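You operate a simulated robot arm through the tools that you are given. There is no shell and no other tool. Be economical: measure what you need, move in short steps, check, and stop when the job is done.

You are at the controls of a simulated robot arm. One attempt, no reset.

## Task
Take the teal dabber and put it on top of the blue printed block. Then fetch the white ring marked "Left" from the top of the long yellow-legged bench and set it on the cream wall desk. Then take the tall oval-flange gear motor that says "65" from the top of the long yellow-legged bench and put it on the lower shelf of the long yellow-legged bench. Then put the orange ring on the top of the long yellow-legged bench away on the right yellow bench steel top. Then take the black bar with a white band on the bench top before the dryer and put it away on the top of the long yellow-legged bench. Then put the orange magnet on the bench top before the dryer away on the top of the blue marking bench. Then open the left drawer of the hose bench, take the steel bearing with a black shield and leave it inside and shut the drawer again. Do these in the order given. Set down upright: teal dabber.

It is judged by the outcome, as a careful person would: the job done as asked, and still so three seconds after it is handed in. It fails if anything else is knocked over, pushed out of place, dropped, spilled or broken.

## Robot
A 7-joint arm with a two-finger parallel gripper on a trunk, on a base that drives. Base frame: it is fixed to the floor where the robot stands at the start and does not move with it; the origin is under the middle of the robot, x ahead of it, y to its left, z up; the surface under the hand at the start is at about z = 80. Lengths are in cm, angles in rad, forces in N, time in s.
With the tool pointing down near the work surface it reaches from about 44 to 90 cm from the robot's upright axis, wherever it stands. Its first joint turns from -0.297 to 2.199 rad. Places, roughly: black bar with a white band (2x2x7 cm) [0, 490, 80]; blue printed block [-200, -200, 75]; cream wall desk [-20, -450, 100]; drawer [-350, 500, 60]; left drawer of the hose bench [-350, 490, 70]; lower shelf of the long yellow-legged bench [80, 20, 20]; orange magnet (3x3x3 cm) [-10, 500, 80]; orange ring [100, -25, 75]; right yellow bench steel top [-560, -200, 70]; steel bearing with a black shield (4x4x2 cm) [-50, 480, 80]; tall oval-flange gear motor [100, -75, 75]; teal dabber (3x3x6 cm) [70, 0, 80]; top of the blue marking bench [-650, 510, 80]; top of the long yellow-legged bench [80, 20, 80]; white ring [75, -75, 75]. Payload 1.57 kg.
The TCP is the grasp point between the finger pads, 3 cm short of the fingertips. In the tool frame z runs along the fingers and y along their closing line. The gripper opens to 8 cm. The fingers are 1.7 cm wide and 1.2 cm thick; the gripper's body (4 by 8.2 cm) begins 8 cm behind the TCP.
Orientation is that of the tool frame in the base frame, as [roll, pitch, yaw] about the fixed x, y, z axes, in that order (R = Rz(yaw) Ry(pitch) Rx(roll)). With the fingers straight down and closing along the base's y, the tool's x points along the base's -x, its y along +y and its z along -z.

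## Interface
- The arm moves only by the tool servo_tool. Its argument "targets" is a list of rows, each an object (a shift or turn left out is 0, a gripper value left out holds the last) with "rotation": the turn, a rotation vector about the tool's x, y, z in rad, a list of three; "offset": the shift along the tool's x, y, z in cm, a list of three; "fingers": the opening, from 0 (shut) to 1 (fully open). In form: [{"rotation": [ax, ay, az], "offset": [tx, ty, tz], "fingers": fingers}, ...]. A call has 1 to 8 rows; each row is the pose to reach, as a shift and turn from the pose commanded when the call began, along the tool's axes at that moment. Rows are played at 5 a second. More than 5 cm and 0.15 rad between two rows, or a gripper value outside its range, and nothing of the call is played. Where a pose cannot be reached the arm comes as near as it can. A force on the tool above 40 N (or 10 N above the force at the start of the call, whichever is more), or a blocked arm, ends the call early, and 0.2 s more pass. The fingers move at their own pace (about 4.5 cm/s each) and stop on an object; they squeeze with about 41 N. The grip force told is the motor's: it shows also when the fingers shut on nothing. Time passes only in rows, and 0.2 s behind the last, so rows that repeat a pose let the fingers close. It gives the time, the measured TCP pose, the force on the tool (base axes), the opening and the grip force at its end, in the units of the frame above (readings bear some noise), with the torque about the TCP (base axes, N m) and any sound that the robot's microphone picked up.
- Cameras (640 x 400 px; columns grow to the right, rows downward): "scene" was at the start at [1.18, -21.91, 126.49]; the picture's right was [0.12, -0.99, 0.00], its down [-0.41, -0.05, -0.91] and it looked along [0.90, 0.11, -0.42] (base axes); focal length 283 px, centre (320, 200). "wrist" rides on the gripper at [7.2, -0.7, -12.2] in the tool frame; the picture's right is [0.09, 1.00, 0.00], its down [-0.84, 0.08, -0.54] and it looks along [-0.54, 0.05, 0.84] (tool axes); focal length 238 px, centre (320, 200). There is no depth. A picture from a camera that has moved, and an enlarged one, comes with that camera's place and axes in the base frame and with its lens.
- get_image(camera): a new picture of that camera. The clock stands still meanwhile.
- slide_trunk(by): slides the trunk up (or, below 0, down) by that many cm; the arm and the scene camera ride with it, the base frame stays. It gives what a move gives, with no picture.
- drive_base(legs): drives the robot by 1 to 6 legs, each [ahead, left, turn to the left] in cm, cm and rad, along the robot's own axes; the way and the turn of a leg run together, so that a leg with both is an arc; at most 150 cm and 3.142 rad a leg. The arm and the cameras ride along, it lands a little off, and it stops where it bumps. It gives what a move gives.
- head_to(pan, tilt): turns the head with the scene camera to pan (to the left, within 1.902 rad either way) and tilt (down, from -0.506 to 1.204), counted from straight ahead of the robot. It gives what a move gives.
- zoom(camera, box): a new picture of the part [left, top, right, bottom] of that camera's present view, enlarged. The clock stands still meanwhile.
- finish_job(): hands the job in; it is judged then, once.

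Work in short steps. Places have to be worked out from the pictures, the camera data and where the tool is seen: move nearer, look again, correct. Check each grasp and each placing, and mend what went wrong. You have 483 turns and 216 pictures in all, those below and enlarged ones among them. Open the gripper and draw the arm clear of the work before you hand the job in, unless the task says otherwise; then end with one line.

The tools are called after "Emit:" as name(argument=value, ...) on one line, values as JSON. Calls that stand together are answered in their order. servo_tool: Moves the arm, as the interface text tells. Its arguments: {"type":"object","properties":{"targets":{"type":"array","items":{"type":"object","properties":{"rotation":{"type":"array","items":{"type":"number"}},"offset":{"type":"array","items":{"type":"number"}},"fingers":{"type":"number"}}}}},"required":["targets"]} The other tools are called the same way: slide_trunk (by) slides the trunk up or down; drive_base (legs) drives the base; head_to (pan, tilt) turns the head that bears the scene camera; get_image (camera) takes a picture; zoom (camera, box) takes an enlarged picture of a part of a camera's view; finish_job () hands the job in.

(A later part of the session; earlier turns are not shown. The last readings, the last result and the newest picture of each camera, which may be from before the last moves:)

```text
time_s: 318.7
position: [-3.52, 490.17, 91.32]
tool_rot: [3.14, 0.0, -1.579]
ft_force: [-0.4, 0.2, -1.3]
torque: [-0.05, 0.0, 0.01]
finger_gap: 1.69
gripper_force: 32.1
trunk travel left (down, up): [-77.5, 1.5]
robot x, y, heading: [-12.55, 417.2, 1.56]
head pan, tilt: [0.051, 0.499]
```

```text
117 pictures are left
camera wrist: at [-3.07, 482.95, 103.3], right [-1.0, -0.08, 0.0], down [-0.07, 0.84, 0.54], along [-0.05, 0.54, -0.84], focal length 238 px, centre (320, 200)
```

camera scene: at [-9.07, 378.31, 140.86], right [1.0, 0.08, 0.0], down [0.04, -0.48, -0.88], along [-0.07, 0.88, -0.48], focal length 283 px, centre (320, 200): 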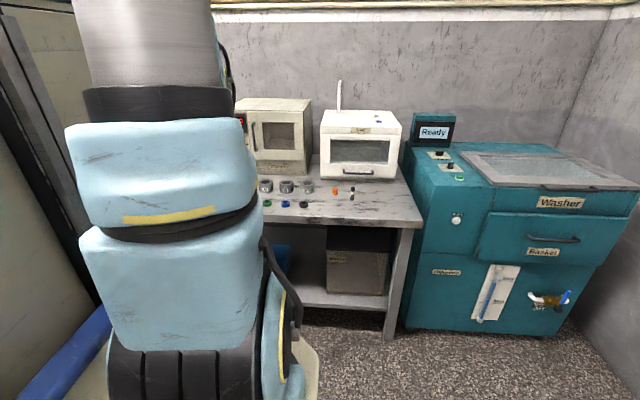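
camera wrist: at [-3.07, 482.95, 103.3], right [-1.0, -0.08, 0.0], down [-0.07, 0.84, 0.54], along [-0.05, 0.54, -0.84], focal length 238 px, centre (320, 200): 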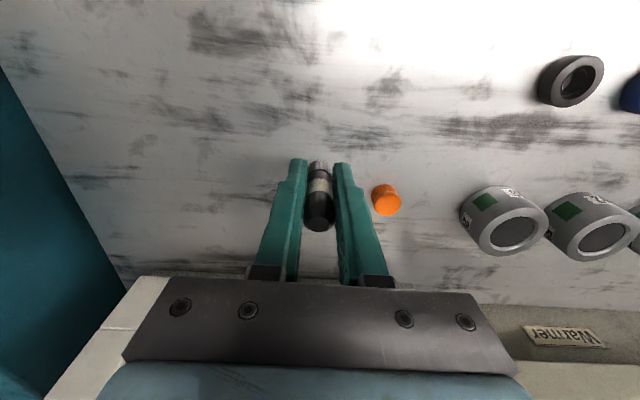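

The bar is held. I lift high, retract, and drive back to the long bench near the dabber's old spot (65, 0), which is clear.

Emit:
servo_tool(targets=[{"offset": [0, 0, -5]}, {"offset": [0, 0, -10]}, {"offset": [0, 0, -15]}, {"offset": [0, 0, -20]}, {"offset": [4, 0, -22.5]}, {"offset": [8.5, 0, -23]}, {"offset": [13, 0, -23]}, {"offset": [17.5, 0, -23]}])

Emit:
servo_tool(targets=[{"offset": [4, 0, 0]}, {"offset": [8, 0, 0]}])

Emit:
drive_base(legs=[[-50, 0, 0], [-140, 32, 0], [-140, 0, 0], [-86, 0, 0], [0, 0, -1.565]])

Emit:
head_to(pan=0.1, tilt=0.45)

Emit:
get_image(camera="scene")

```text
time_s: 320.5
position: [-3.55, 472.87, 113.92]
tool_rot: [-3.14, 0.002, -1.578]
ft_force: [0.6, 0.1, -1.5]
torque: [-0.08, 0.01, -0.01]
finger_gap: 1.67
gripper_force: 32.1
trunk travel left (down, up): [-77.5, 1.5]
robot x, y, heading: [-12.67, 416.93, 1.562]
head pan, tilt: [0.051, 0.499]
```

```text
time_s: 321.1
position: [-3.81, 464.89, 114.24]
tool_rot: [3.14, 0.001, -1.578]
ft_force: [-0.4, 0.0, -1.1]
torque: [-0.04, -0.03, -0.01]
finger_gap: 1.67
gripper_force: 31.9
trunk travel left (down, up): [-77.5, 1.5]
robot x, y, heading: [-12.52, 417.49, 1.566]
head pan, tilt: [0.051, 0.499]
```

```text
time_s: 345.4
position: [-0.5, -9.22, 114.22]
tool_rot: [3.139, 0.001, 3.106]
ft_force: [0.2, -0.2, -1.0]
torque: [0.03, 0.0, -0.02]
finger_gap: 1.66
gripper_force: 32.1
trunk travel left (down, up): [-77.5, 1.5]
robot x, y, heading: [-48.33, 0.68, -0.036]
head pan, tilt: [0.051, 0.499]
```

```text
time_s: 346.0
position: [-0.61, -9.16, 114.2]
tool_rot: [3.139, 0.001, 3.106]
ft_force: [1.0, -0.4, -1.2]
torque: [0.04, -0.02, -0.02]
finger_gap: 1.66
gripper_force: 31.9
trunk travel left (down, up): [-77.5, 1.5]
robot x, y, heading: [-48.07, 1.08, -0.038]
head pan, tilt: [0.099, 0.45]
```

```text
116 pictures are left
camera scene: at [-47.51, -21.22, 141.29], right [0.07, -1.0, 0.0], down [-0.43, -0.03, -0.9], along [0.9, 0.06, -0.44], focal length 283 px, centre (320, 200)
```

scene: 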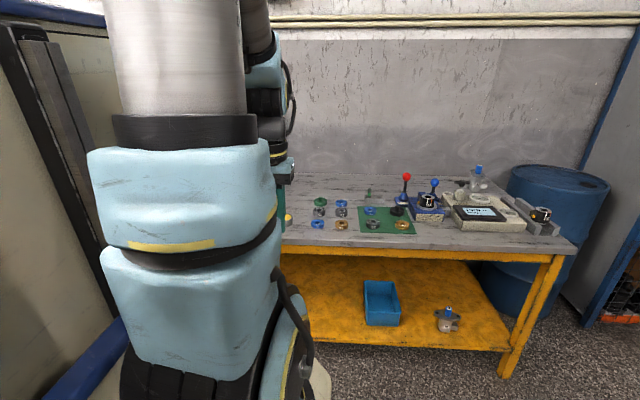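

The shelf motor still stands. I drive forward and fix the heading, then look from the wrist.

Emit:
drive_base(legs=[[45, 2, 0.037]])

Emit:
servo_tool(targets=[{"offset": [-4, 1.5, 0]}, {"offset": [-8, 3, 0]}, {"offset": [-12, 4.5, 0]}])

Emit:
get_image(camera="wrist")

```text
time_s: 348.8
position: [44.96, -5.9, 114.22]
tool_rot: [3.139, 0.002, -3.137]
ft_force: [-0.3, -0.2, -1.5]
torque: [-0.02, 0.0, -0.02]
finger_gap: 1.68
gripper_force: 32.3
trunk travel left (down, up): [-77.5, 1.5]
robot x, y, heading: [-2.7, 2.46, 0.008]
head pan, tilt: [0.099, 0.45]
```

```text
time_s: 349.6
position: [57.05, -1.65, 114.2]
tool_rot: [-3.14, 0.001, -3.137]
ft_force: [0.3, -0.2, -0.3]
torque: [-0.03, -0.04, 0.02]
finger_gap: 1.67
gripper_force: 32.1
trunk travel left (down, up): [-77.5, 1.5]
robot x, y, heading: [-2.82, 2.12, 0.005]
head pan, tilt: [0.099, 0.45]
```

```text
115 pictures are left
camera wrist: at [49.64, -2.48, 126.35], right [-0.1, 1.0, 0.0], down [0.83, 0.08, 0.54], along [0.54, 0.05, -0.84], focal length 238 px, centre (320, 200)
```

wrist: 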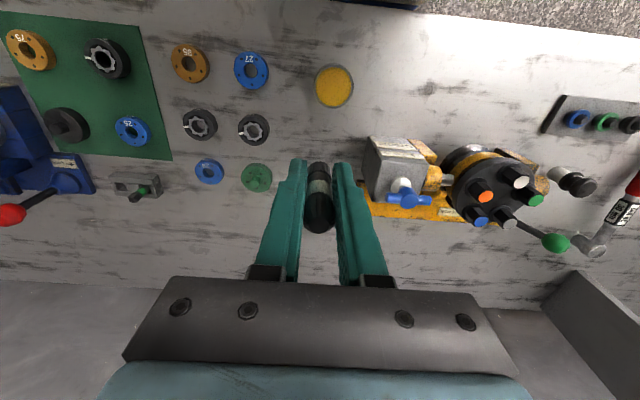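

The old dabber spot is clear. I lower the bar there.

Emit:
servo_tool(targets=[{"offset": [-4.5, 0.6, 0]}, {"offset": [-8.5, 1.2, 2]}, {"offset": [-8.5, 1.2, 7]}, {"offset": [-8.5, 1.2, 12]}, {"offset": [-8.5, 1.2, 17]}, {"offset": [-8.5, 1.2, 22]}, {"offset": [-8.5, 1.2, 26.5]}, {"offset": [-8.5, 1.2, 29]}])

Emit:
servo_tool(targets=[{"offset": [0, 0, 0.3]}, {"offset": [0, 0, 0.6]}, {"offset": [0, 0, 0.9]}, {"offset": [0, 0, 1.1]}, {"offset": [0, 0, 1.3]}])

Emit:
get_image(camera="wrist")

```text
time_s: 351.4
position: [65.64, -0.27, 85.52]
tool_rot: [3.141, 0.004, -3.137]
ft_force: [-0.5, -0.5, -0.7]
torque: [-0.02, -0.01, 0.02]
finger_gap: 1.66
gripper_force: 32.0
trunk travel left (down, up): [-77.5, 1.5]
robot x, y, heading: [-2.98, 2.21, 0.005]
head pan, tilt: [0.099, 0.45]
```

```text
time_s: 352.6
position: [65.36, -0.07, 84.24]
tool_rot: [3.141, 0.003, -3.134]
ft_force: [-3.2, -2.2, 11.9]
torque: [-0.09, 0.07, 0.01]
finger_gap: 1.69
gripper_force: 32.2
trunk travel left (down, up): [-77.5, 1.5]
robot x, y, heading: [-2.84, 2.02, 0.012]
head pan, tilt: [0.099, 0.45]
```

```text
114 pictures are left
camera wrist: at [58.09, -0.84, 96.17], right [-0.1, 1.0, 0.0], down [0.83, 0.08, 0.54], along [0.54, 0.05, -0.84], focal length 238 px, centre (320, 200)
```

wrist: 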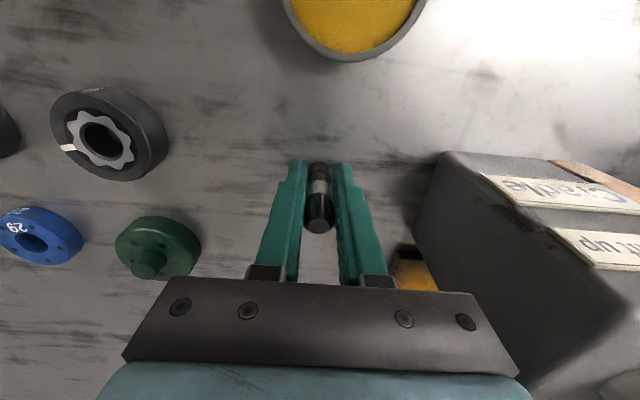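

Light contact (12 N). I open to about 4 cm, check that the bar stands, then rise.

Emit:
servo_tool(targets=[{"fingers": 0.5}, {}, {}])

Emit:
servo_tool(targets=[{"offset": [0, 0, -3]}, {"offset": [0, 0, -7]}, {"offset": [0, 0, -12]}])

Emit:
get_image(camera="wrist")

```text
time_s: 353.4
position: [65.47, -0.14, 84.13]
tool_rot: [3.14, 0.001, -3.137]
ft_force: [-0.9, 0.4, -0.3]
torque: [0.03, -0.04, 0.02]
finger_gap: 4.02
gripper_force: 0.1
trunk travel left (down, up): [-77.5, 1.5]
robot x, y, heading: [-3.06, 1.95, 0.004]
head pan, tilt: [0.099, 0.45]
```

```text
time_s: 354.2
position: [65.51, -0.01, 95.92]
tool_rot: [3.14, -0.002, -3.136]
ft_force: [0.0, 0.5, 0.2]
torque: [0.01, 0.04, -0.01]
finger_gap: 3.99
gripper_force: 0.0
trunk travel left (down, up): [-77.5, 1.5]
robot x, y, heading: [-2.66, 1.93, 0.005]
head pan, tilt: [0.099, 0.45]
```

```text
113 pictures are left
camera wrist: at [58.28, -0.88, 107.97], right [-0.1, 1.0, 0.0], down [0.84, 0.08, 0.54], along [0.54, 0.05, -0.84], focal length 238 px, centre (320, 200)
```

wrist: 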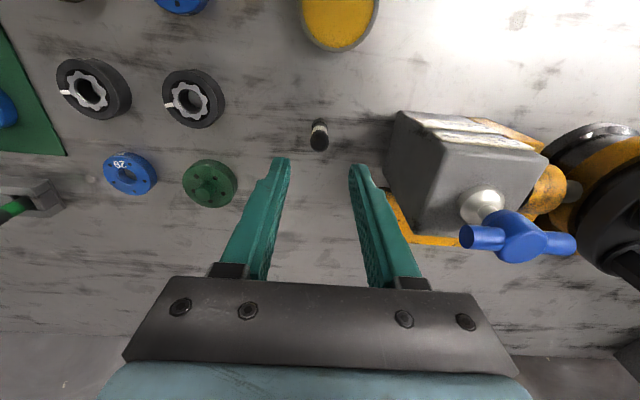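

The bar stands on the bench. I retract and drive back to the dryer bench for the magnet.

Emit:
servo_tool(targets=[{"offset": [0, 0, -5]}, {"offset": [0, 0, -10]}, {"offset": [0, 0, -15]}, {"offset": [4, 0, -18]}, {"offset": [8.5, 0, -18]}, {"offset": [13, 0, -18]}, {"offset": [17.5, 0, -18]}])

Emit:
drive_base(legs=[[-45, 0, 0], [0, 0, 1.566], [86, 0, 0], [140, 0, 0], [130, -30, 0]])

```text
time_s: 355.8
position: [48.01, -0.08, 113.89]
tool_rot: [3.141, 0.002, -3.136]
ft_force: [0.4, 0.5, 0.4]
torque: [-0.01, 0.04, 0.01]
finger_gap: 4.03
gripper_force: 0.2
trunk travel left (down, up): [-77.5, 1.5]
robot x, y, heading: [-2.99, 2.15, 0.006]
head pan, tilt: [0.099, 0.45]
```

```text
time_s: 379.2
position: [6.85, 405.44, 113.89]
tool_rot: [3.14, 0.001, -1.621]
ft_force: [-0.9, 0.3, -0.2]
torque: [-0.01, 0.01, 0.01]
finger_gap: 4.03
gripper_force: 0.1
trunk travel left (down, up): [-77.5, 1.5]
robot x, y, heading: [1.38, 354.73, 1.522]
head pan, tilt: [0.099, 0.45]
```

I correct the heading and move up to the bench.

Emit:
drive_base(legs=[[61, 16, 0.048]])

Emit:
servo_tool(targets=[{"offset": [-4, 0, 0]}, {"offset": [-8, 0, 0], "fingers": 0.7}, {"offset": [-12, 0, 0]}, {"offset": [-16, 0, 0]}])

Emit:
get_image(camera="wrist")

```text
time_s: 382.8
position: [-9.21, 467.82, 113.89]
tool_rot: [-3.142, 0.001, -1.584]
ft_force: [0.5, 0.0, -0.8]
torque: [0.03, 0.0, 0.02]
finger_gap: 3.99
gripper_force: 0.0
trunk travel left (down, up): [-77.5, 1.5]
robot x, y, heading: [-12.56, 416.98, 1.559]
head pan, tilt: [0.099, 0.45]
```

```text
time_s: 383.8
position: [-8.88, 483.77, 114.09]
tool_rot: [3.139, 0.003, -1.584]
ft_force: [0.0, 0.0, -0.2]
torque: [0.0, -0.01, 0.0]
finger_gap: 5.6
gripper_force: 0.1
trunk travel left (down, up): [-77.5, 1.5]
robot x, y, heading: [-12.23, 416.85, 1.558]
head pan, tilt: [0.099, 0.45]
```

```text
112 pictures are left
camera wrist: at [-8.46, 476.55, 125.93], right [-1.0, -0.08, 0.0], down [-0.07, 0.84, 0.54], along [-0.04, 0.54, -0.84], focal length 238 px, centre (320, 200)
```

wrist: 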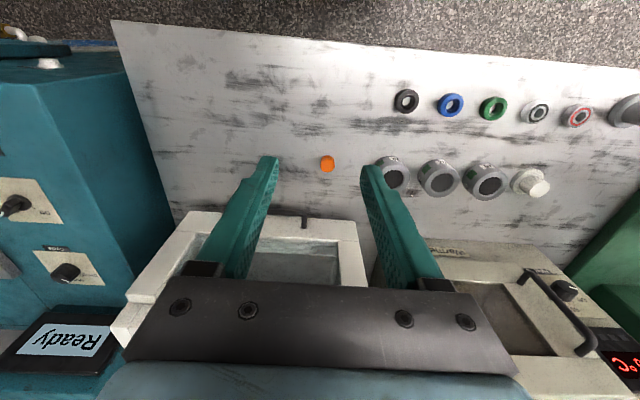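

The steel bearing with the black shield is the silver one further left at about (-47.6, 483); I note that for later. The magnet is at (-11.2, 495.4). I move above it and lower.

Emit:
servo_tool(targets=[{"offset": [-4, 1, 2]}, {"offset": [-8, 2, 4]}, {"offset": [-11.5, 2.2, 7]}, {"offset": [-11.5, 2.2, 12]}, {"offset": [-11.5, 2.2, 17]}, {"offset": [-11.5, 2.2, 21]}, {"offset": [-11.5, 2.2, 21]}])

Emit:
get_image(camera="wrist")

```text
time_s: 385.4
position: [-11.12, 495.57, 92.94]
tool_rot: [3.138, 0.001, -1.583]
ft_force: [-0.4, 0.8, 0.6]
torque: [0.0, -0.03, -0.01]
finger_gap: 5.61
gripper_force: 0.0
trunk travel left (down, up): [-77.5, 1.5]
robot x, y, heading: [-12.49, 416.95, 1.564]
head pan, tilt: [0.099, 0.45]
```

```text
111 pictures are left
camera wrist: at [-10.59, 488.21, 105.0], right [-1.0, -0.08, 0.0], down [-0.07, 0.84, 0.54], along [-0.04, 0.54, -0.84], focal length 238 px, centre (320, 200)
```

wrist: 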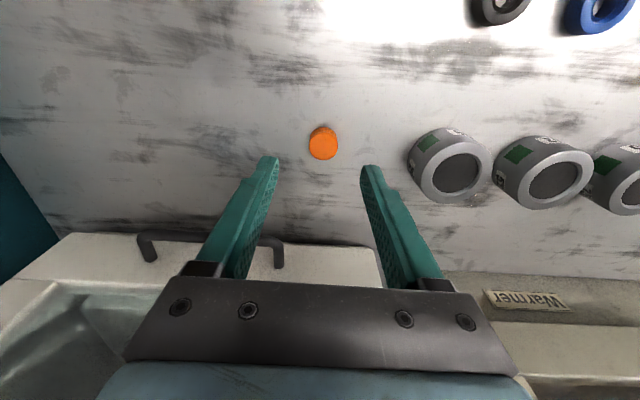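

I make a small correction, then lower to z≈83.4 and close.

Emit:
servo_tool(targets=[{"offset": [-0.3, 0.2, 4]}, {"offset": [-0.3, 0.2, 8]}, {"offset": [-0.3, 0.2, 9.5]}, {"offset": [-0.3, 0.2, 9.5], "fingers": 0}, {"offset": [-0.3, 0.2, 9.5]}, {"offset": [-0.3, 0.2, 9.5]}, {"offset": [-0.3, 0.2, 9.5]}])

Emit:
servo_tool(targets=[{"offset": [0, 0, -3]}, {"offset": [0, 0, -7]}])

Emit:
get_image(camera="wrist")

```text
time_s: 387.0
position: [-11.49, 495.75, 83.45]
tool_rot: [3.14, 0.001, -1.584]
ft_force: [-0.1, -0.4, -0.6]
torque: [0.0, 0.02, 0.0]
finger_gap: 2.74
gripper_force: 34.6
trunk travel left (down, up): [-77.5, 1.5]
robot x, y, heading: [-12.57, 417.1, 1.562]
head pan, tilt: [0.099, 0.45]
```

```text
time_s: 387.6
position: [-11.41, 495.77, 90.42]
tool_rot: [3.139, 0.001, -1.581]
ft_force: [0.1, 0.3, 0.2]
torque: [-0.01, 0.0, -0.01]
finger_gap: 2.71
gripper_force: 37.6
trunk travel left (down, up): [-77.5, 1.5]
robot x, y, heading: [-12.31, 417.06, 1.563]
head pan, tilt: [0.099, 0.45]
```

```text
110 pictures are left
camera wrist: at [-10.91, 488.54, 102.46], right [-1.0, -0.08, 0.0], down [-0.07, 0.84, 0.54], along [-0.04, 0.54, -0.84], focal length 238 px, centre (320, 200)
```

wrist: 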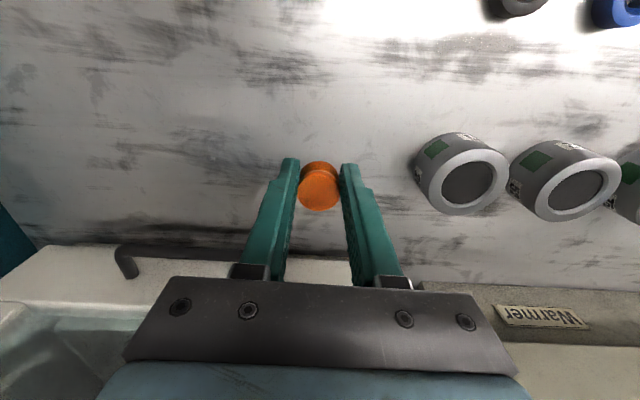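

The magnet is held. I lift, retract, back off and look west.

Emit:
servo_tool(targets=[{"offset": [0, 0, -5]}, {"offset": [0, 0, -10]}, {"offset": [0, 0, -15]}, {"offset": [0, 0, -20]}, {"offset": [4, 0, -23]}, {"offset": [8.5, 0, -24]}, {"offset": [13, 0, -24]}, {"offset": [17.5, 0, -24]}])

Emit:
servo_tool(targets=[{"offset": [5, 0, 0]}, {"offset": [10, 0, 0]}, {"offset": [14, 0, 0]}])

Emit:
drive_base(legs=[[-60, 0, 0], [0, 0, 1.57]])

Emit:
head_to(pan=-0.1, tilt=0.25)

Emit:
get_image(camera="scene")

```text
time_s: 389.4
position: [-11.37, 477.98, 114.55]
tool_rot: [3.141, 0.002, -1.582]
ft_force: [-0.4, 1.3, -1.0]
torque: [-0.07, 0.02, 0.0]
finger_gap: 2.68
gripper_force: 37.2
trunk travel left (down, up): [-77.5, 1.5]
robot x, y, heading: [-12.52, 417.22, 1.561]
head pan, tilt: [0.099, 0.45]
```

```text
time_s: 390.2
position: [-11.64, 464.24, 114.49]
tool_rot: [3.14, 0.002, -1.583]
ft_force: [-0.9, 0.5, -1.1]
torque: [-0.05, 0.01, -0.01]
finger_gap: 2.67
gripper_force: 37.5
trunk travel left (down, up): [-77.5, 1.5]
robot x, y, heading: [-12.45, 417.02, 1.559]
head pan, tilt: [0.099, 0.45]
```

```text
time_s: 397.3
position: [-60.27, 359.82, 114.39]
tool_rot: [3.139, -0.001, -0.053]
ft_force: [0.1, -0.5, -0.2]
torque: [0.03, 0.02, 0.02]
finger_gap: 2.54
gripper_force: 36.7
trunk travel left (down, up): [-77.5, 1.5]
robot x, y, heading: [-13.35, 357.3, 3.09]
head pan, tilt: [0.099, 0.45]
```

```text
time_s: 398.0
position: [-60.39, 359.95, 114.44]
tool_rot: [3.141, 0.001, -0.053]
ft_force: [0.6, 0.2, -0.4]
torque: [0.02, 0.0, 0.0]
finger_gap: 2.56
gripper_force: 36.8
trunk travel left (down, up): [-77.5, 1.5]
robot x, y, heading: [-13.65, 357.34, 3.091]
head pan, tilt: [-0.099, 0.25]
```

```text
109 pictures are left
camera scene: at [-13.32, 381.08, 143.16], right [0.15, 0.99, 0.0], down [0.24, -0.04, -0.97], along [-0.96, 0.15, -0.25], focal length 283 px, centre (320, 200)
```

scene: 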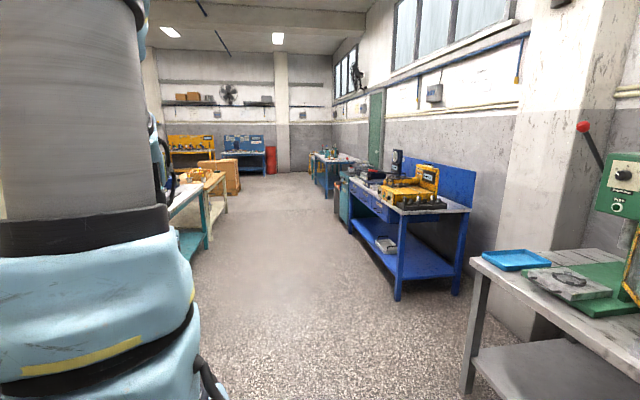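

The corridor between the tables (y ≈ 295) and the hose bench (y ≈ 475) is clear. The blue marking bench lies beyond, near x ≈ -620. I drive west.

Emit:
drive_base(legs=[[150, 0, 0], [150, 0, 0], [150, 0, 0.03]])

Emit:
head_to(pan=-0.6, tilt=0.35)

Emit:
get_image(camera="scene")

```text
time_s: 419.4
position: [-506.75, 383.55, 114.39]
tool_rot: [3.139, 0.001, -0.029]
ft_force: [0.2, -0.4, -1.4]
torque: [0.01, 0.04, 0.01]
finger_gap: 0.0
gripper_force: 22.0
trunk travel left (down, up): [-77.5, 1.5]
robot x, y, heading: [-459.7, 381.94, 3.112]
head pan, tilt: [-0.099, 0.25]
```

```text
time_s: 420.3
position: [-506.73, 383.61, 114.43]
tool_rot: [3.14, 0.002, -0.029]
ft_force: [0.4, -0.5, 0.0]
torque: [-0.01, -0.05, -0.01]
finger_gap: 0.01
gripper_force: 21.1
trunk travel left (down, up): [-77.5, 1.5]
robot x, y, heading: [-460.07, 382.31, 3.116]
head pan, tilt: [-0.6, 0.351]
```

```text
108 pictures are left
camera scene: at [-458.45, 410.13, 142.22], right [0.59, 0.81, 0.0], down [0.28, -0.2, -0.94], along [-0.76, 0.55, -0.34], focal length 283 px, centre (320, 200)
```

scene: 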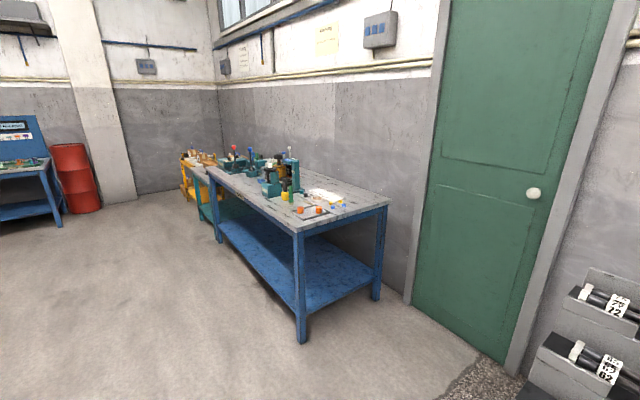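

The gripper is empty: the magnet slipped out during the drive. I look back along the path for it.

Emit:
head_to(pan=-1.9, tilt=0.5)

Emit:
get_image(camera="scene")

Emit:
get_image(camera="wrist")

```text
time_s: 421.8
position: [-506.67, 383.63, 114.43]
tool_rot: [-3.141, 0.003, -0.031]
ft_force: [-0.8, -1.0, 0.0]
torque: [0.0, -0.01, -0.01]
finger_gap: 0.0
gripper_force: 21.3
trunk travel left (down, up): [-77.5, 1.5]
robot x, y, heading: [-459.74, 382.05, 3.107]
head pan, tilt: [-1.901, 0.499]
```

```text
107 pictures are left
camera scene: at [-447.73, 413.17, 140.85], right [0.94, -0.35, 0.0], down [-0.17, -0.45, -0.88], along [0.31, 0.82, -0.48], focal length 283 px, centre (320, 200)
```

scene: 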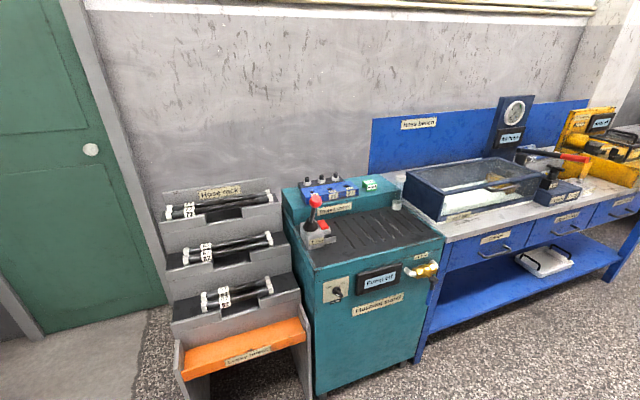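

```text
106 pictures are left
camera wrist: at [-499.57, 384.03, 126.46], right [0.06, -1.0, 0.0], down [-0.84, -0.05, 0.54], along [-0.54, -0.03, -0.84], focal length 238 px, centre (320, 200)
```

wrist: 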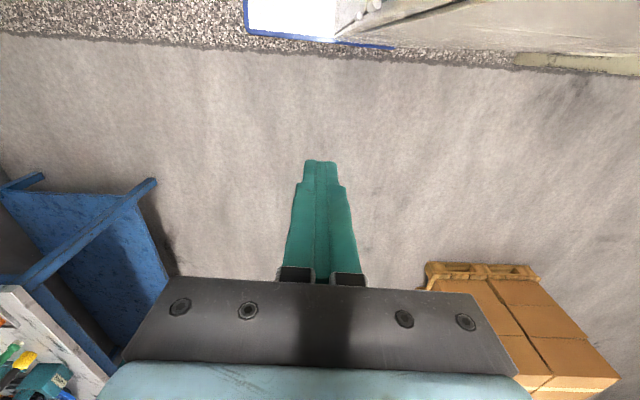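

It isn't ahead of the base. I turn around in place, in two looks, to search the corridor floor behind.

Emit:
drive_base(legs=[[0, 0, 1.6]])

Emit:
head_to(pan=1.0, tilt=0.5)

Emit:
get_image(camera="scene")

Emit:
get_image(camera="wrist")

```text
time_s: 426.1
position: [-458.94, 334.91, 114.52]
tool_rot: [3.139, 0.003, 1.589]
ft_force: [-1.0, -0.7, -0.7]
torque: [0.0, 0.0, 0.01]
finger_gap: 0.02
gripper_force: 21.4
trunk travel left (down, up): [-77.5, 1.5]
robot x, y, heading: [-459.8, 382.09, -1.547]
head pan, tilt: [-1.901, 0.499]
```

```text
time_s: 428.6
position: [-458.88, 334.89, 114.59]
tool_rot: [3.141, 0.001, 1.589]
ft_force: [-0.4, 0.2, 0.1]
torque: [-0.02, 0.02, 0.01]
finger_gap: 0.01
gripper_force: 21.1
trunk travel left (down, up): [-77.5, 1.5]
robot x, y, heading: [-459.8, 382.29, -1.547]
head pan, tilt: [1.0, 0.499]
```

```text
105 pictures are left
camera scene: at [-475.0, 384.66, 140.85], right [-0.52, -0.85, 0.0], down [-0.41, 0.25, -0.88], along [0.75, -0.46, -0.48], focal length 283 px, centre (320, 200)
```

scene: 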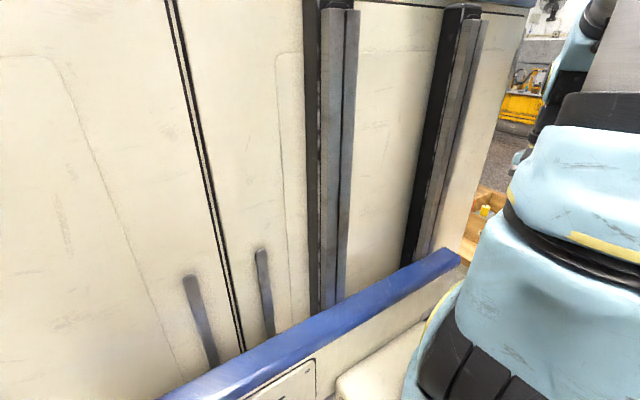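

```text
104 pictures are left
camera wrist: at [-459.9, 341.96, 126.46], right [0.99, 0.11, 0.0], down [0.09, -0.83, 0.54], along [0.06, -0.54, -0.84], focal length 238 px, centre (320, 200)
```

wrist: 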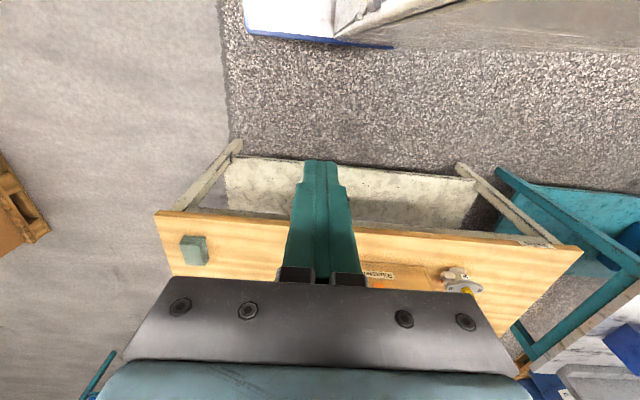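

The left side is hidden by the robot's own tower. I turn on to face +x.

Emit:
drive_base(legs=[[0, 0, 1.547]])

Emit:
head_to(pan=-0.1, tilt=0.5)

Emit:
get_image(camera="scene")

Emit:
get_image(camera="wrist")

```text
time_s: 432.9
position: [-412.53, 382.83, 114.43]
tool_rot: [3.139, 0.002, -3.115]
ft_force: [-0.4, 0.1, -0.7]
torque: [-0.01, -0.03, 0.03]
finger_gap: 0.0
gripper_force: 21.1
trunk travel left (down, up): [-77.5, 1.5]
robot x, y, heading: [-459.86, 382.09, 0.034]
head pan, tilt: [1.0, 0.499]
```

```text
time_s: 434.2
position: [-412.44, 382.95, 114.51]
tool_rot: [3.139, 0.0, -3.113]
ft_force: [-0.4, 0.4, -0.1]
torque: [-0.01, -0.03, -0.01]
finger_gap: 0.0
gripper_force: 21.0
trunk travel left (down, up): [-77.5, 1.5]
robot x, y, heading: [-459.46, 381.97, 0.033]
head pan, tilt: [-0.099, 0.499]
```

```text
103 pictures are left
camera scene: at [-457.84, 358.05, 140.85], right [-0.07, -1.0, 0.0], down [-0.48, 0.03, -0.88], along [0.88, -0.06, -0.48], focal length 283 px, centre (320, 200)
```

scene: 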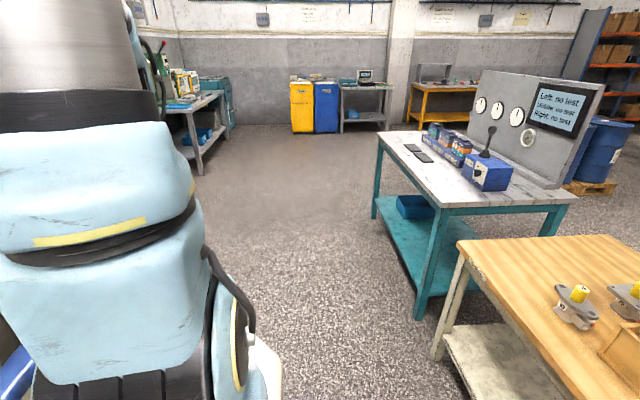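

```text
102 pictures are left
camera wrist: at [-419.83, 382.04, 126.46], right [-0.12, 0.99, 0.0], down [0.83, 0.1, 0.54], along [0.54, 0.07, -0.84], focal length 238 px, centre (320, 200)
```

wrist: 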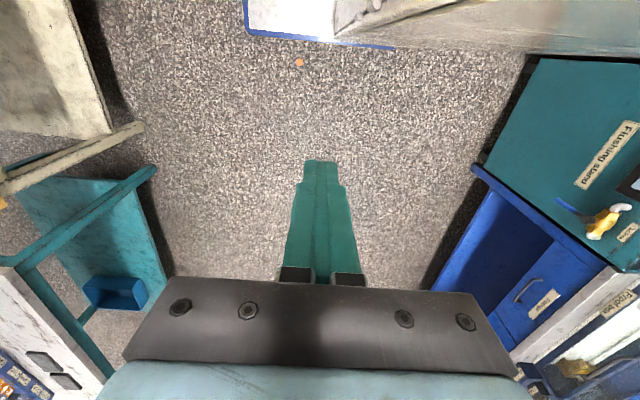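

Found it: the magnet is on the floor at about (-412, 374). I back up 25 cm so it lies about 73 cm ahead, extend the arm, and lower the trunk.

Emit:
drive_base(legs=[[-25, 0, -0.033]])

Emit:
servo_tool(targets=[{"offset": [-4.5, -1, 0], "fingers": 0.7}, {"offset": [-9, -2, 0]}, {"offset": [-13.5, -3, 0]}, {"offset": [-18, -4, 0]}, {"offset": [-20, -5, 0]}])

Emit:
slide_trunk(by=-39)

Emit:
slide_trunk(by=-37)

Emit:
get_image(camera="wrist")

```text
time_s: 436.0
position: [-437.37, 381.18, 114.51]
tool_rot: [3.14, 0.002, 3.138]
ft_force: [-0.3, -0.2, -0.5]
torque: [0.03, 0.01, -0.03]
finger_gap: 0.01
gripper_force: 21.1
trunk travel left (down, up): [-77.5, 1.5]
robot x, y, heading: [-484.66, 381.68, -0.001]
head pan, tilt: [-0.099, 0.499]
```

```text
time_s: 437.2
position: [-417.28, 375.83, 114.53]
tool_rot: [3.141, 0.003, 3.137]
ft_force: [0.3, 0.4, 0.5]
torque: [-0.03, -0.02, -0.02]
finger_gap: 5.62
gripper_force: 0.1
trunk travel left (down, up): [-77.5, 1.5]
robot x, y, heading: [-484.09, 380.99, -0.006]
head pan, tilt: [-0.099, 0.499]
```

```text
time_s: 441.0
position: [-417.43, 375.84, 75.6]
tool_rot: [3.139, 0.001, 3.137]
ft_force: [1.0, 0.0, -0.3]
torque: [0.01, -0.03, 0.05]
finger_gap: 5.6
gripper_force: 0.1
trunk travel left (down, up): [-38.5, 40.5]
robot x, y, heading: [-484.33, 381.76, -0.005]
head pan, tilt: [-0.099, 0.499]
```

```text
time_s: 444.6
position: [-417.4, 375.89, 38.53]
tool_rot: [3.138, 0.0, 3.137]
ft_force: [0.9, -0.8, 0.2]
torque: [0.01, -0.03, -0.01]
finger_gap: 5.61
gripper_force: 0.1
trunk travel left (down, up): [-1.5, 77.5]
robot x, y, heading: [-484.33, 381.3, -0.002]
head pan, tilt: [-0.099, 0.499]
```

```text
101 pictures are left
camera wrist: at [-424.71, 375.26, 50.59], right [-0.09, 1.0, 0.0], down [0.84, 0.07, 0.54], along [0.54, 0.05, -0.84], focal length 238 px, centre (320, 200)
```

wrist: 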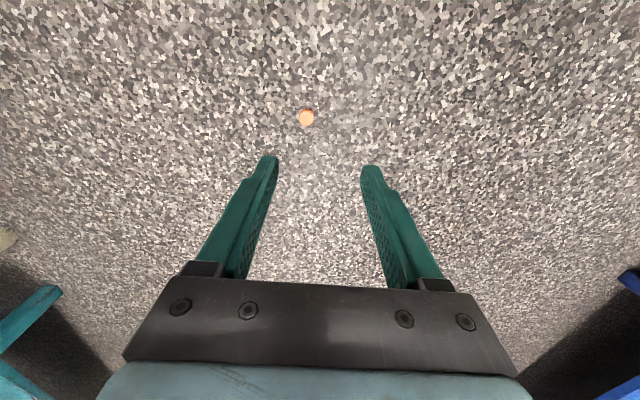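

The magnet is at (-412.8, 373.7). I move over it and lower to z≈14 to see its pose.

Emit:
servo_tool(targets=[{"offset": [-4.5, -2, 0]}, {"offset": [-4.6, -2.1, 5]}, {"offset": [-4.6, -2.1, 10]}, {"offset": [-4.6, -2.1, 15]}, {"offset": [-4.6, -2.1, 20]}, {"offset": [-4.6, -2.1, 25]}])

Emit:
zoom(camera="wrist", box=[220, 80, 420, 205])

```text
time_s: 445.9
position: [-412.66, 373.72, 13.25]
tool_rot: [3.14, 0.003, 3.137]
ft_force: [-0.4, -0.2, 0.1]
torque: [0.01, 0.02, -0.01]
finger_gap: 5.62
gripper_force: 0.0
trunk travel left (down, up): [-1.5, 77.5]
robot x, y, heading: [-484.39, 381.51, -0.001]
head pan, tilt: [-0.099, 0.499]
```

```text
3.20 times, centred on (320, 142) of wrist
camera zoom: at [-420.06, 373.01, 25.28], right [-0.09, 1.0, 0.0], down [0.84, 0.07, 0.54], along [0.54, 0.05, -0.84], focal length 763 px, centre (320, 384)
```

zoom: 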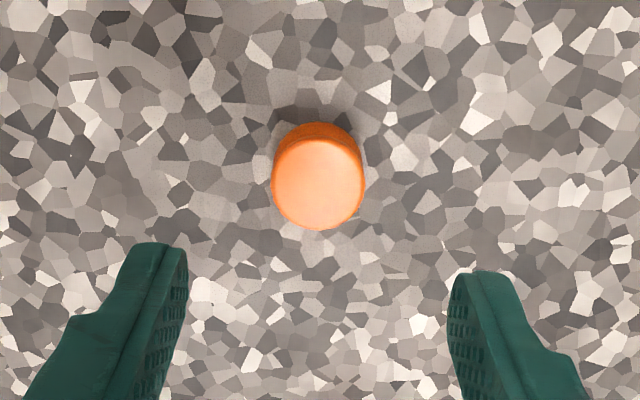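

The magnet stands upright right under the tool. I lower so the tips are just above the floor, grip, and lift.

Emit:
servo_tool(targets=[{"offset": [0.1, 0, 4]}, {"offset": [0.1, 0, 8]}, {"offset": [0.1, 0, 9.9]}, {"offset": [0.1, 0, 9.9], "fingers": 0}, {"offset": [0.1, 0, 9.9]}, {"offset": [0.1, 0, 9.9]}, {"offset": [0.1, 0, 9.9]}])

Emit:
zoom(camera="wrist", box=[240, 120, 400, 220])

```text
time_s: 447.6
position: [-412.87, 373.77, 3.58]
tool_rot: [3.139, 0.002, 3.139]
ft_force: [-0.4, 0.2, 0.1]
torque: [0.02, -0.03, -0.01]
finger_gap: 2.78
gripper_force: 35.1
trunk travel left (down, up): [-1.5, 77.5]
robot x, y, heading: [-484.33, 381.67, -0.003]
head pan, tilt: [-0.099, 0.499]
```

```text
4.00 times, centred on (320, 170) of wrist
camera zoom: at [-420.22, 373.04, 15.65], right [-0.09, 1.0, 0.0], down [0.84, 0.07, 0.54], along [0.54, 0.05, -0.84], focal length 953 px, centre (320, 320)
```

zoom: 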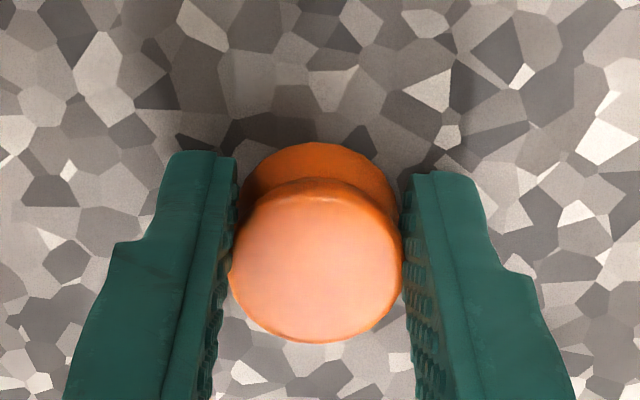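

Both discs lie between the pads, but the tips are 0.6 cm up. I reopen, lower 0.35 cm and regrip for a fuller hold.

Emit:
servo_tool(targets=[{"fingers": 0.5}, {}, {"offset": [0, 0, 0.35]}, {"offset": [0, 0, 0.4], "fingers": 0}, {"offset": [0, 0, 0.4]}, {"offset": [0, 0, 0.4]}, {"offset": [0, 0, 0.4]}])

Emit:
servo_tool(targets=[{"offset": [0, 0, -4]}, {"offset": [0, 0, -8.5]}, {"offset": [0, 0, -13]}, {"offset": [0, 0, -18]}, {"offset": [0, 0, -23]}, {"offset": [0, 0, -28]}, {"offset": [0, 0, -33]}])

Emit:
slide_trunk(by=39)

Emit:
slide_trunk(by=37)

Emit:
get_image(camera="wrist")

```text
time_s: 449.1
position: [-412.78, 373.8, 3.28]
tool_rot: [3.14, 0.005, 3.138]
ft_force: [-1.1, -1.4, 3.3]
torque: [-0.05, 0.05, 0.01]
finger_gap: 2.75
gripper_force: 37.4
trunk travel left (down, up): [-1.5, 77.5]
robot x, y, heading: [-484.49, 381.47, -0.007]
head pan, tilt: [-0.099, 0.499]
```

```text
time_s: 450.8
position: [-412.91, 373.93, 36.13]
tool_rot: [3.141, 0.001, 3.136]
ft_force: [0.5, 1.2, -0.5]
torque: [0.03, 0.03, 0.01]
finger_gap: 2.75
gripper_force: 38.0
trunk travel left (down, up): [-1.5, 77.5]
robot x, y, heading: [-484.29, 381.74, -0.001]
head pan, tilt: [-0.099, 0.499]
```

```text
time_s: 454.5
position: [-412.85, 373.82, 75.23]
tool_rot: [3.141, 0.001, 3.137]
ft_force: [-0.6, -0.8, 0.7]
torque: [0.0, 0.0, -0.01]
finger_gap: 2.75
gripper_force: 38.4
trunk travel left (down, up): [-40.5, 38.5]
robot x, y, heading: [-484.55, 381.51, -0.007]
head pan, tilt: [-0.099, 0.499]
```

```text
time_s: 458.1
position: [-412.88, 373.83, 112.16]
tool_rot: [3.139, 0.003, 3.139]
ft_force: [0.1, -0.4, -0.7]
torque: [-0.01, -0.04, 0.0]
finger_gap: 2.75
gripper_force: 38.4
trunk travel left (down, up): [-77.5, 1.5]
robot x, y, heading: [-484.72, 381.3, -0.005]
head pan, tilt: [-0.099, 0.499]
```

```text
98 pictures are left
camera wrist: at [-420.15, 373.12, 124.16], right [-0.09, 1.0, 0.0], down [0.84, 0.07, 0.54], along [0.54, 0.05, -0.84], focal length 238 px, centre (320, 200)
```

wrist: 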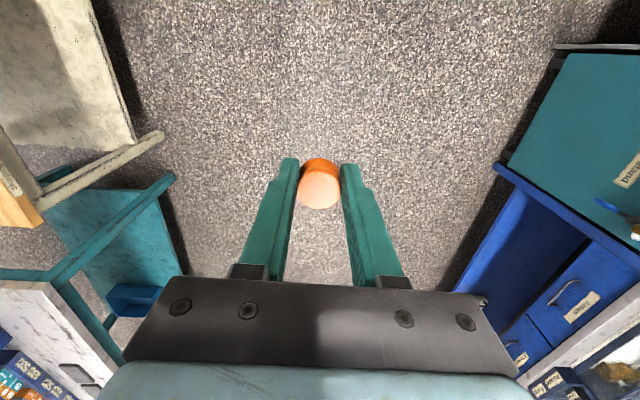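

The grip is steady (2.75). I retract and turn toward +y, then sidestep west to the marking bench, watching the grip.

Emit:
servo_tool(targets=[{"offset": [5, 0, 0]}, {"offset": [10, 1, 0]}, {"offset": [15, 2, 0]}, {"offset": [20, 3, 0]}, {"offset": [24, 4, 0]}])

Emit:
drive_base(legs=[[0, 0, 1.571]])

Emit:
drive_base(legs=[[0, 70, 0]])

Emit:
drive_base(legs=[[10, 80, 0]])

Emit:
head_to(pan=-0.1, tilt=0.45)

Emit:
get_image(camera="scene")

Emit:
get_image(camera="wrist")

```text
refused: row 2 steps farther than a row can; nothing moved
```

```text
time_s: 462.3
position: [-475.82, 453.26, 112.16]
tool_rot: [-3.141, 0.001, -1.588]
ft_force: [0.0, 0.2, -0.2]
torque: [-0.02, 0.0, -0.01]
finger_gap: 2.74
gripper_force: 37.8
trunk travel left (down, up): [-77.5, 1.5]
robot x, y, heading: [-484.27, 381.57, 1.55]
head pan, tilt: [-0.099, 0.499]
```

```text
time_s: 466.1
position: [-546.8, 453.96, 112.17]
tool_rot: [3.141, 0.001, -1.579]
ft_force: [0.9, 0.8, 0.5]
torque: [0.02, -0.03, 0.0]
finger_gap: 2.74
gripper_force: 38.1
trunk travel left (down, up): [-77.5, 1.5]
robot x, y, heading: [-554.53, 382.69, 1.565]
head pan, tilt: [-0.099, 0.499]
```

```text
time_s: 470.5
position: [-627.45, 464.5, 112.11]
tool_rot: [3.139, 0.001, -1.578]
ft_force: [0.0, 0.3, 0.1]
torque: [0.0, -0.02, -0.01]
finger_gap: 2.71
gripper_force: 37.9
trunk travel left (down, up): [-77.5, 1.5]
robot x, y, heading: [-635.54, 392.79, 1.566]
head pan, tilt: [-0.099, 0.499]
```

```text
time_s: 471.1
position: [-627.43, 464.61, 112.08]
tool_rot: [3.141, 0.001, -1.581]
ft_force: [0.5, 0.4, -0.2]
torque: [0.03, 0.0, 0.02]
finger_gap: 2.75
gripper_force: 37.4
trunk travel left (down, up): [-77.5, 1.5]
robot x, y, heading: [-635.76, 392.98, 1.558]
head pan, tilt: [-0.099, 0.45]
```

```text
97 pictures are left
camera scene: at [-611.66, 393.88, 141.29], right [0.99, -0.11, 0.0], down [-0.05, -0.43, -0.9], along [0.1, 0.9, -0.44], focal length 283 px, centre (320, 200)
```

scene: 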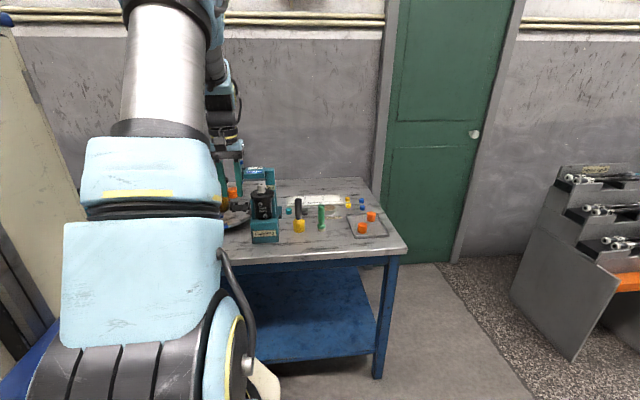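

```text
96 pictures are left
camera wrist: at [-626.96, 457.28, 124.16], right [-1.0, -0.08, 0.0], down [-0.07, 0.84, 0.54], along [-0.05, 0.54, -0.84], focal length 238 px, centre (320, 200)
```

wrist: 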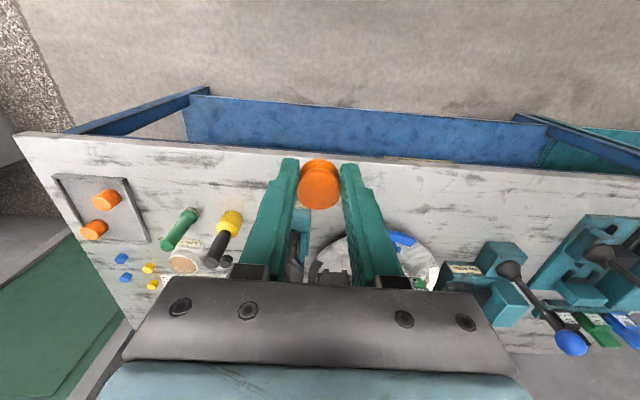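

A clear strip lies along the front edge; I choose about (-645, 483). I drive 14 cm forward and 16 cm left to bring the magnet over it.

Emit:
drive_base(legs=[[14, 16, 0.01]])

Emit:
get_image(camera="wrist")

```text
time_s: 472.8
position: [-644.21, 478.62, 112.16]
tool_rot: [-3.141, 0.003, -1.572]
ft_force: [0.1, 0.0, 0.6]
torque: [-0.02, 0.0, 0.0]
finger_gap: 2.75
gripper_force: 38.3
trunk travel left (down, up): [-77.5, 1.5]
robot x, y, heading: [-651.17, 406.79, 1.579]
head pan, tilt: [-0.099, 0.45]
```

```text
95 pictures are left
camera wrist: at [-643.56, 471.31, 124.16], right [-1.0, -0.09, 0.0], down [-0.08, 0.84, 0.54], along [-0.05, 0.54, -0.84], focal length 238 px, centre (320, 200)
```

wrist: 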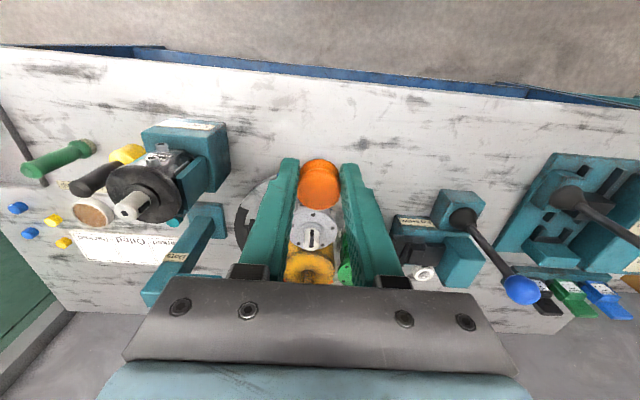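

The spot beneath is free. I shift 4.4 cm forward and lower, then feel for contact.

Emit:
servo_tool(targets=[{"offset": [-4.4, 0.5, 1]}, {"offset": [-4.4, 0.5, 6]}, {"offset": [-4.4, 0.5, 11]}, {"offset": [-4.4, 0.5, 16]}, {"offset": [-4.4, 0.5, 20]}])

Emit:
get_image(camera="wrist")

```text
time_s: 474.0
position: [-644.6, 482.89, 92.2]
tool_rot: [-3.141, 0.004, -1.571]
ft_force: [0.2, -0.1, 0.6]
torque: [0.02, -0.01, 0.03]
finger_gap: 2.73
gripper_force: 38.3
trunk travel left (down, up): [-77.5, 1.5]
robot x, y, heading: [-651.52, 407.04, 1.567]
head pan, tilt: [-0.099, 0.45]
```

```text
94 pictures are left
camera wrist: at [-644.03, 475.65, 104.17], right [-1.0, -0.09, 0.0], down [-0.08, 0.84, 0.54], along [-0.05, 0.54, -0.84], focal length 238 px, centre (320, 200)
```

wrist: 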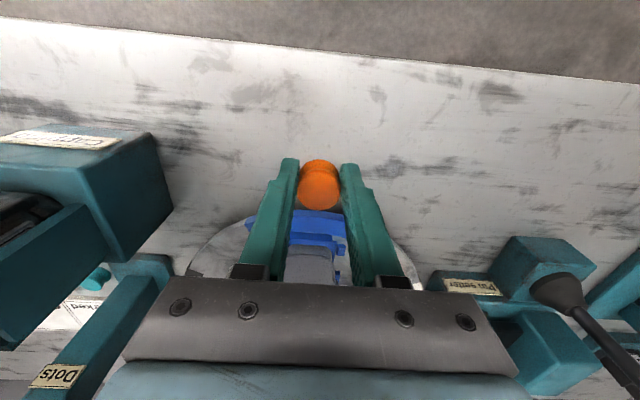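

There is still clearance to the blue fixture behind. I finish the descent.

Emit:
servo_tool(targets=[{"offset": [0.3, 0, 4]}, {"offset": [0.3, 0, 7]}, {"offset": [0.3, 0, 7.8]}, {"offset": [0.3, 0, 8.1]}, {"offset": [0.3, 0, 8.4]}, {"offset": [0.3, 0, 8.7]}, {"offset": [0.3, 0, 9.0]}, {"offset": [0.3, 0, 9.2]}])

Emit:
zoom(camera="wrist", box=[220, 100, 420, 260])

```text
time_s: 475.8
position: [-644.78, 482.89, 83.29]
tool_rot: [3.141, 0.004, -1.571]
ft_force: [1.6, -7.9, 28.6]
torque: [-0.02, -0.08, -0.04]
finger_gap: 2.72
gripper_force: 38.1
trunk travel left (down, up): [-77.5, 1.5]
robot x, y, heading: [-651.48, 406.64, 1.575]
head pan, tilt: [-0.099, 0.45]
```

```text
2.50 times, centred on (320, 180) of wrist
camera zoom: at [-644.11, 475.41, 95.23], right [-1.0, -0.09, 0.0], down [-0.08, 0.83, 0.55], along [-0.05, 0.54, -0.84], focal length 596 px, centre (320, 250)
```

zoom: 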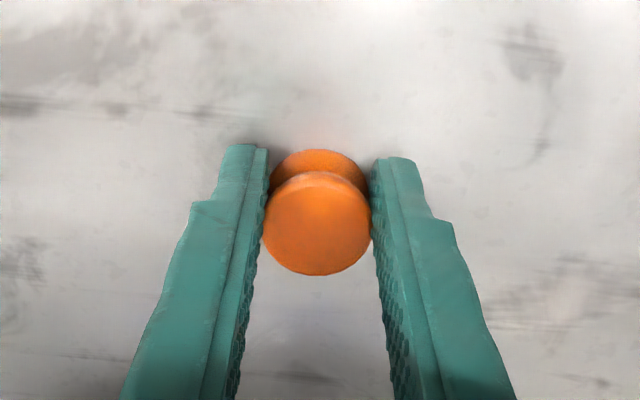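

Contact. I ease off, release, rise and verify.

Emit:
servo_tool(targets=[{"offset": [0, 0, -0.15]}, {"offset": [0, 0, -0.15], "fingers": 0.55}, {"offset": [0, 0, -0.15]}, {"offset": [0, 0, -0.15]}, {"offset": [0, 0, -4]}, {"offset": [0, 0, -9]}, {"offset": [0, 0, -14]}])

Emit:
get_image(camera="wrist")

```text
time_s: 477.4
position: [-644.45, 482.56, 97.02]
tool_rot: [-3.141, 0.002, -1.57]
ft_force: [-0.1, 0.4, -0.7]
torque: [-0.05, 0.0, -0.04]
finger_gap: 4.41
gripper_force: 0.0
trunk travel left (down, up): [-77.5, 1.5]
robot x, y, heading: [-651.53, 406.96, 1.57]
head pan, tilt: [-0.099, 0.45]
```

```text
92 pictures are left
camera wrist: at [-643.91, 475.39, 109.04], right [-1.0, -0.09, 0.0], down [-0.08, 0.84, 0.54], along [-0.05, 0.54, -0.84], focal length 238 px, centre (320, 200)
```

wrist: 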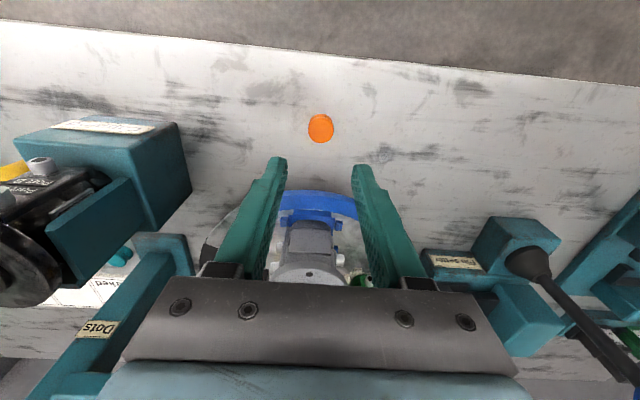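

The magnet is on the marking bench. Now the drawer: I retract and drive east to stand in front of the hose bench.

Emit:
servo_tool(targets=[{"offset": [0, 0, -5]}, {"offset": [0, 0, -10]}, {"offset": [0, 0, -15]}, {"offset": [4, 0, -17]}, {"offset": [8.5, 0, -17]}, {"offset": [13, 0, -17]}, {"offset": [17.5, 0, -17]}, {"offset": [22, 0, -17]}])

Emit:
drive_base(legs=[[-30, 0, 0], [0, -145, 0], [0, -140, 0]])

Emit:
head_to(pan=-0.1, tilt=0.6)

Emit:
get_image(camera="scene")

```text
time_s: 479.2
position: [-644.45, 460.76, 113.77]
tool_rot: [3.138, 0.001, -1.569]
ft_force: [0.0, 0.7, 0.9]
torque: [-0.03, -0.02, -0.04]
finger_gap: 4.4
gripper_force: 0.0
trunk travel left (down, up): [-77.5, 1.5]
robot x, y, heading: [-651.86, 406.92, 1.572]
head pan, tilt: [-0.099, 0.45]
```

```text
time_s: 494.5
position: [-361.82, 430.73, 113.77]
tool_rot: [3.141, 0.002, -1.554]
ft_force: [0.2, 0.9, -0.2]
torque: [0.0, -0.01, 0.0]
finger_gap: 4.41
gripper_force: 0.2
trunk travel left (down, up): [-77.5, 1.5]
robot x, y, heading: [-367.76, 376.56, 1.591]
head pan, tilt: [-0.099, 0.45]
```

```text
time_s: 495.2
position: [-361.73, 430.73, 113.73]
tool_rot: [3.141, 0.001, -1.552]
ft_force: [-0.3, 0.3, 0.7]
torque: [-0.01, 0.02, 0.02]
finger_gap: 4.41
gripper_force: 0.0
trunk travel left (down, up): [-77.5, 1.5]
robot x, y, heading: [-367.72, 376.7, 1.593]
head pan, tilt: [-0.099, 0.6]
```

```text
91 pictures are left
camera scene: at [-343.85, 378.0, 139.95], right [1.0, -0.08, 0.0], down [-0.05, -0.56, -0.83], along [0.07, 0.82, -0.56], focal length 283 px, centre (320, 200)
```

scene: 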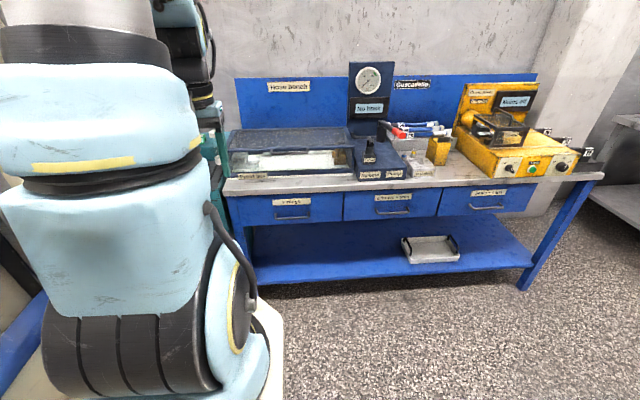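

Emit:
zoom(camera="scene", box=[220, 165, 380, 265])

```text
4.00 times, centred on (300, 215) of scene
camera zoom: at [-343.85, 378.0, 139.95], right [1.0, -0.08, 0.0], down [-0.05, -0.56, -0.83], along [0.07, 0.82, -0.56], focal length 1130 px, centre (400, 140)
```

zoom: 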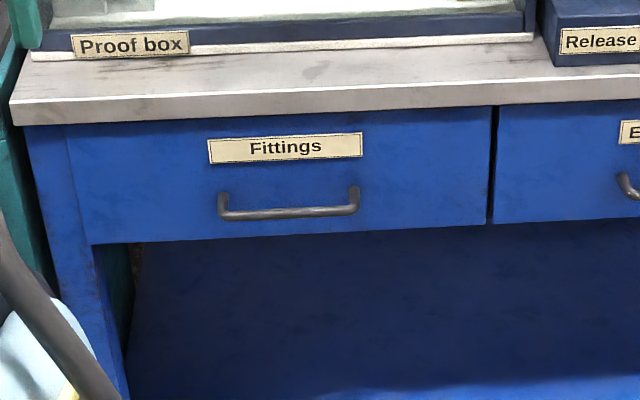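

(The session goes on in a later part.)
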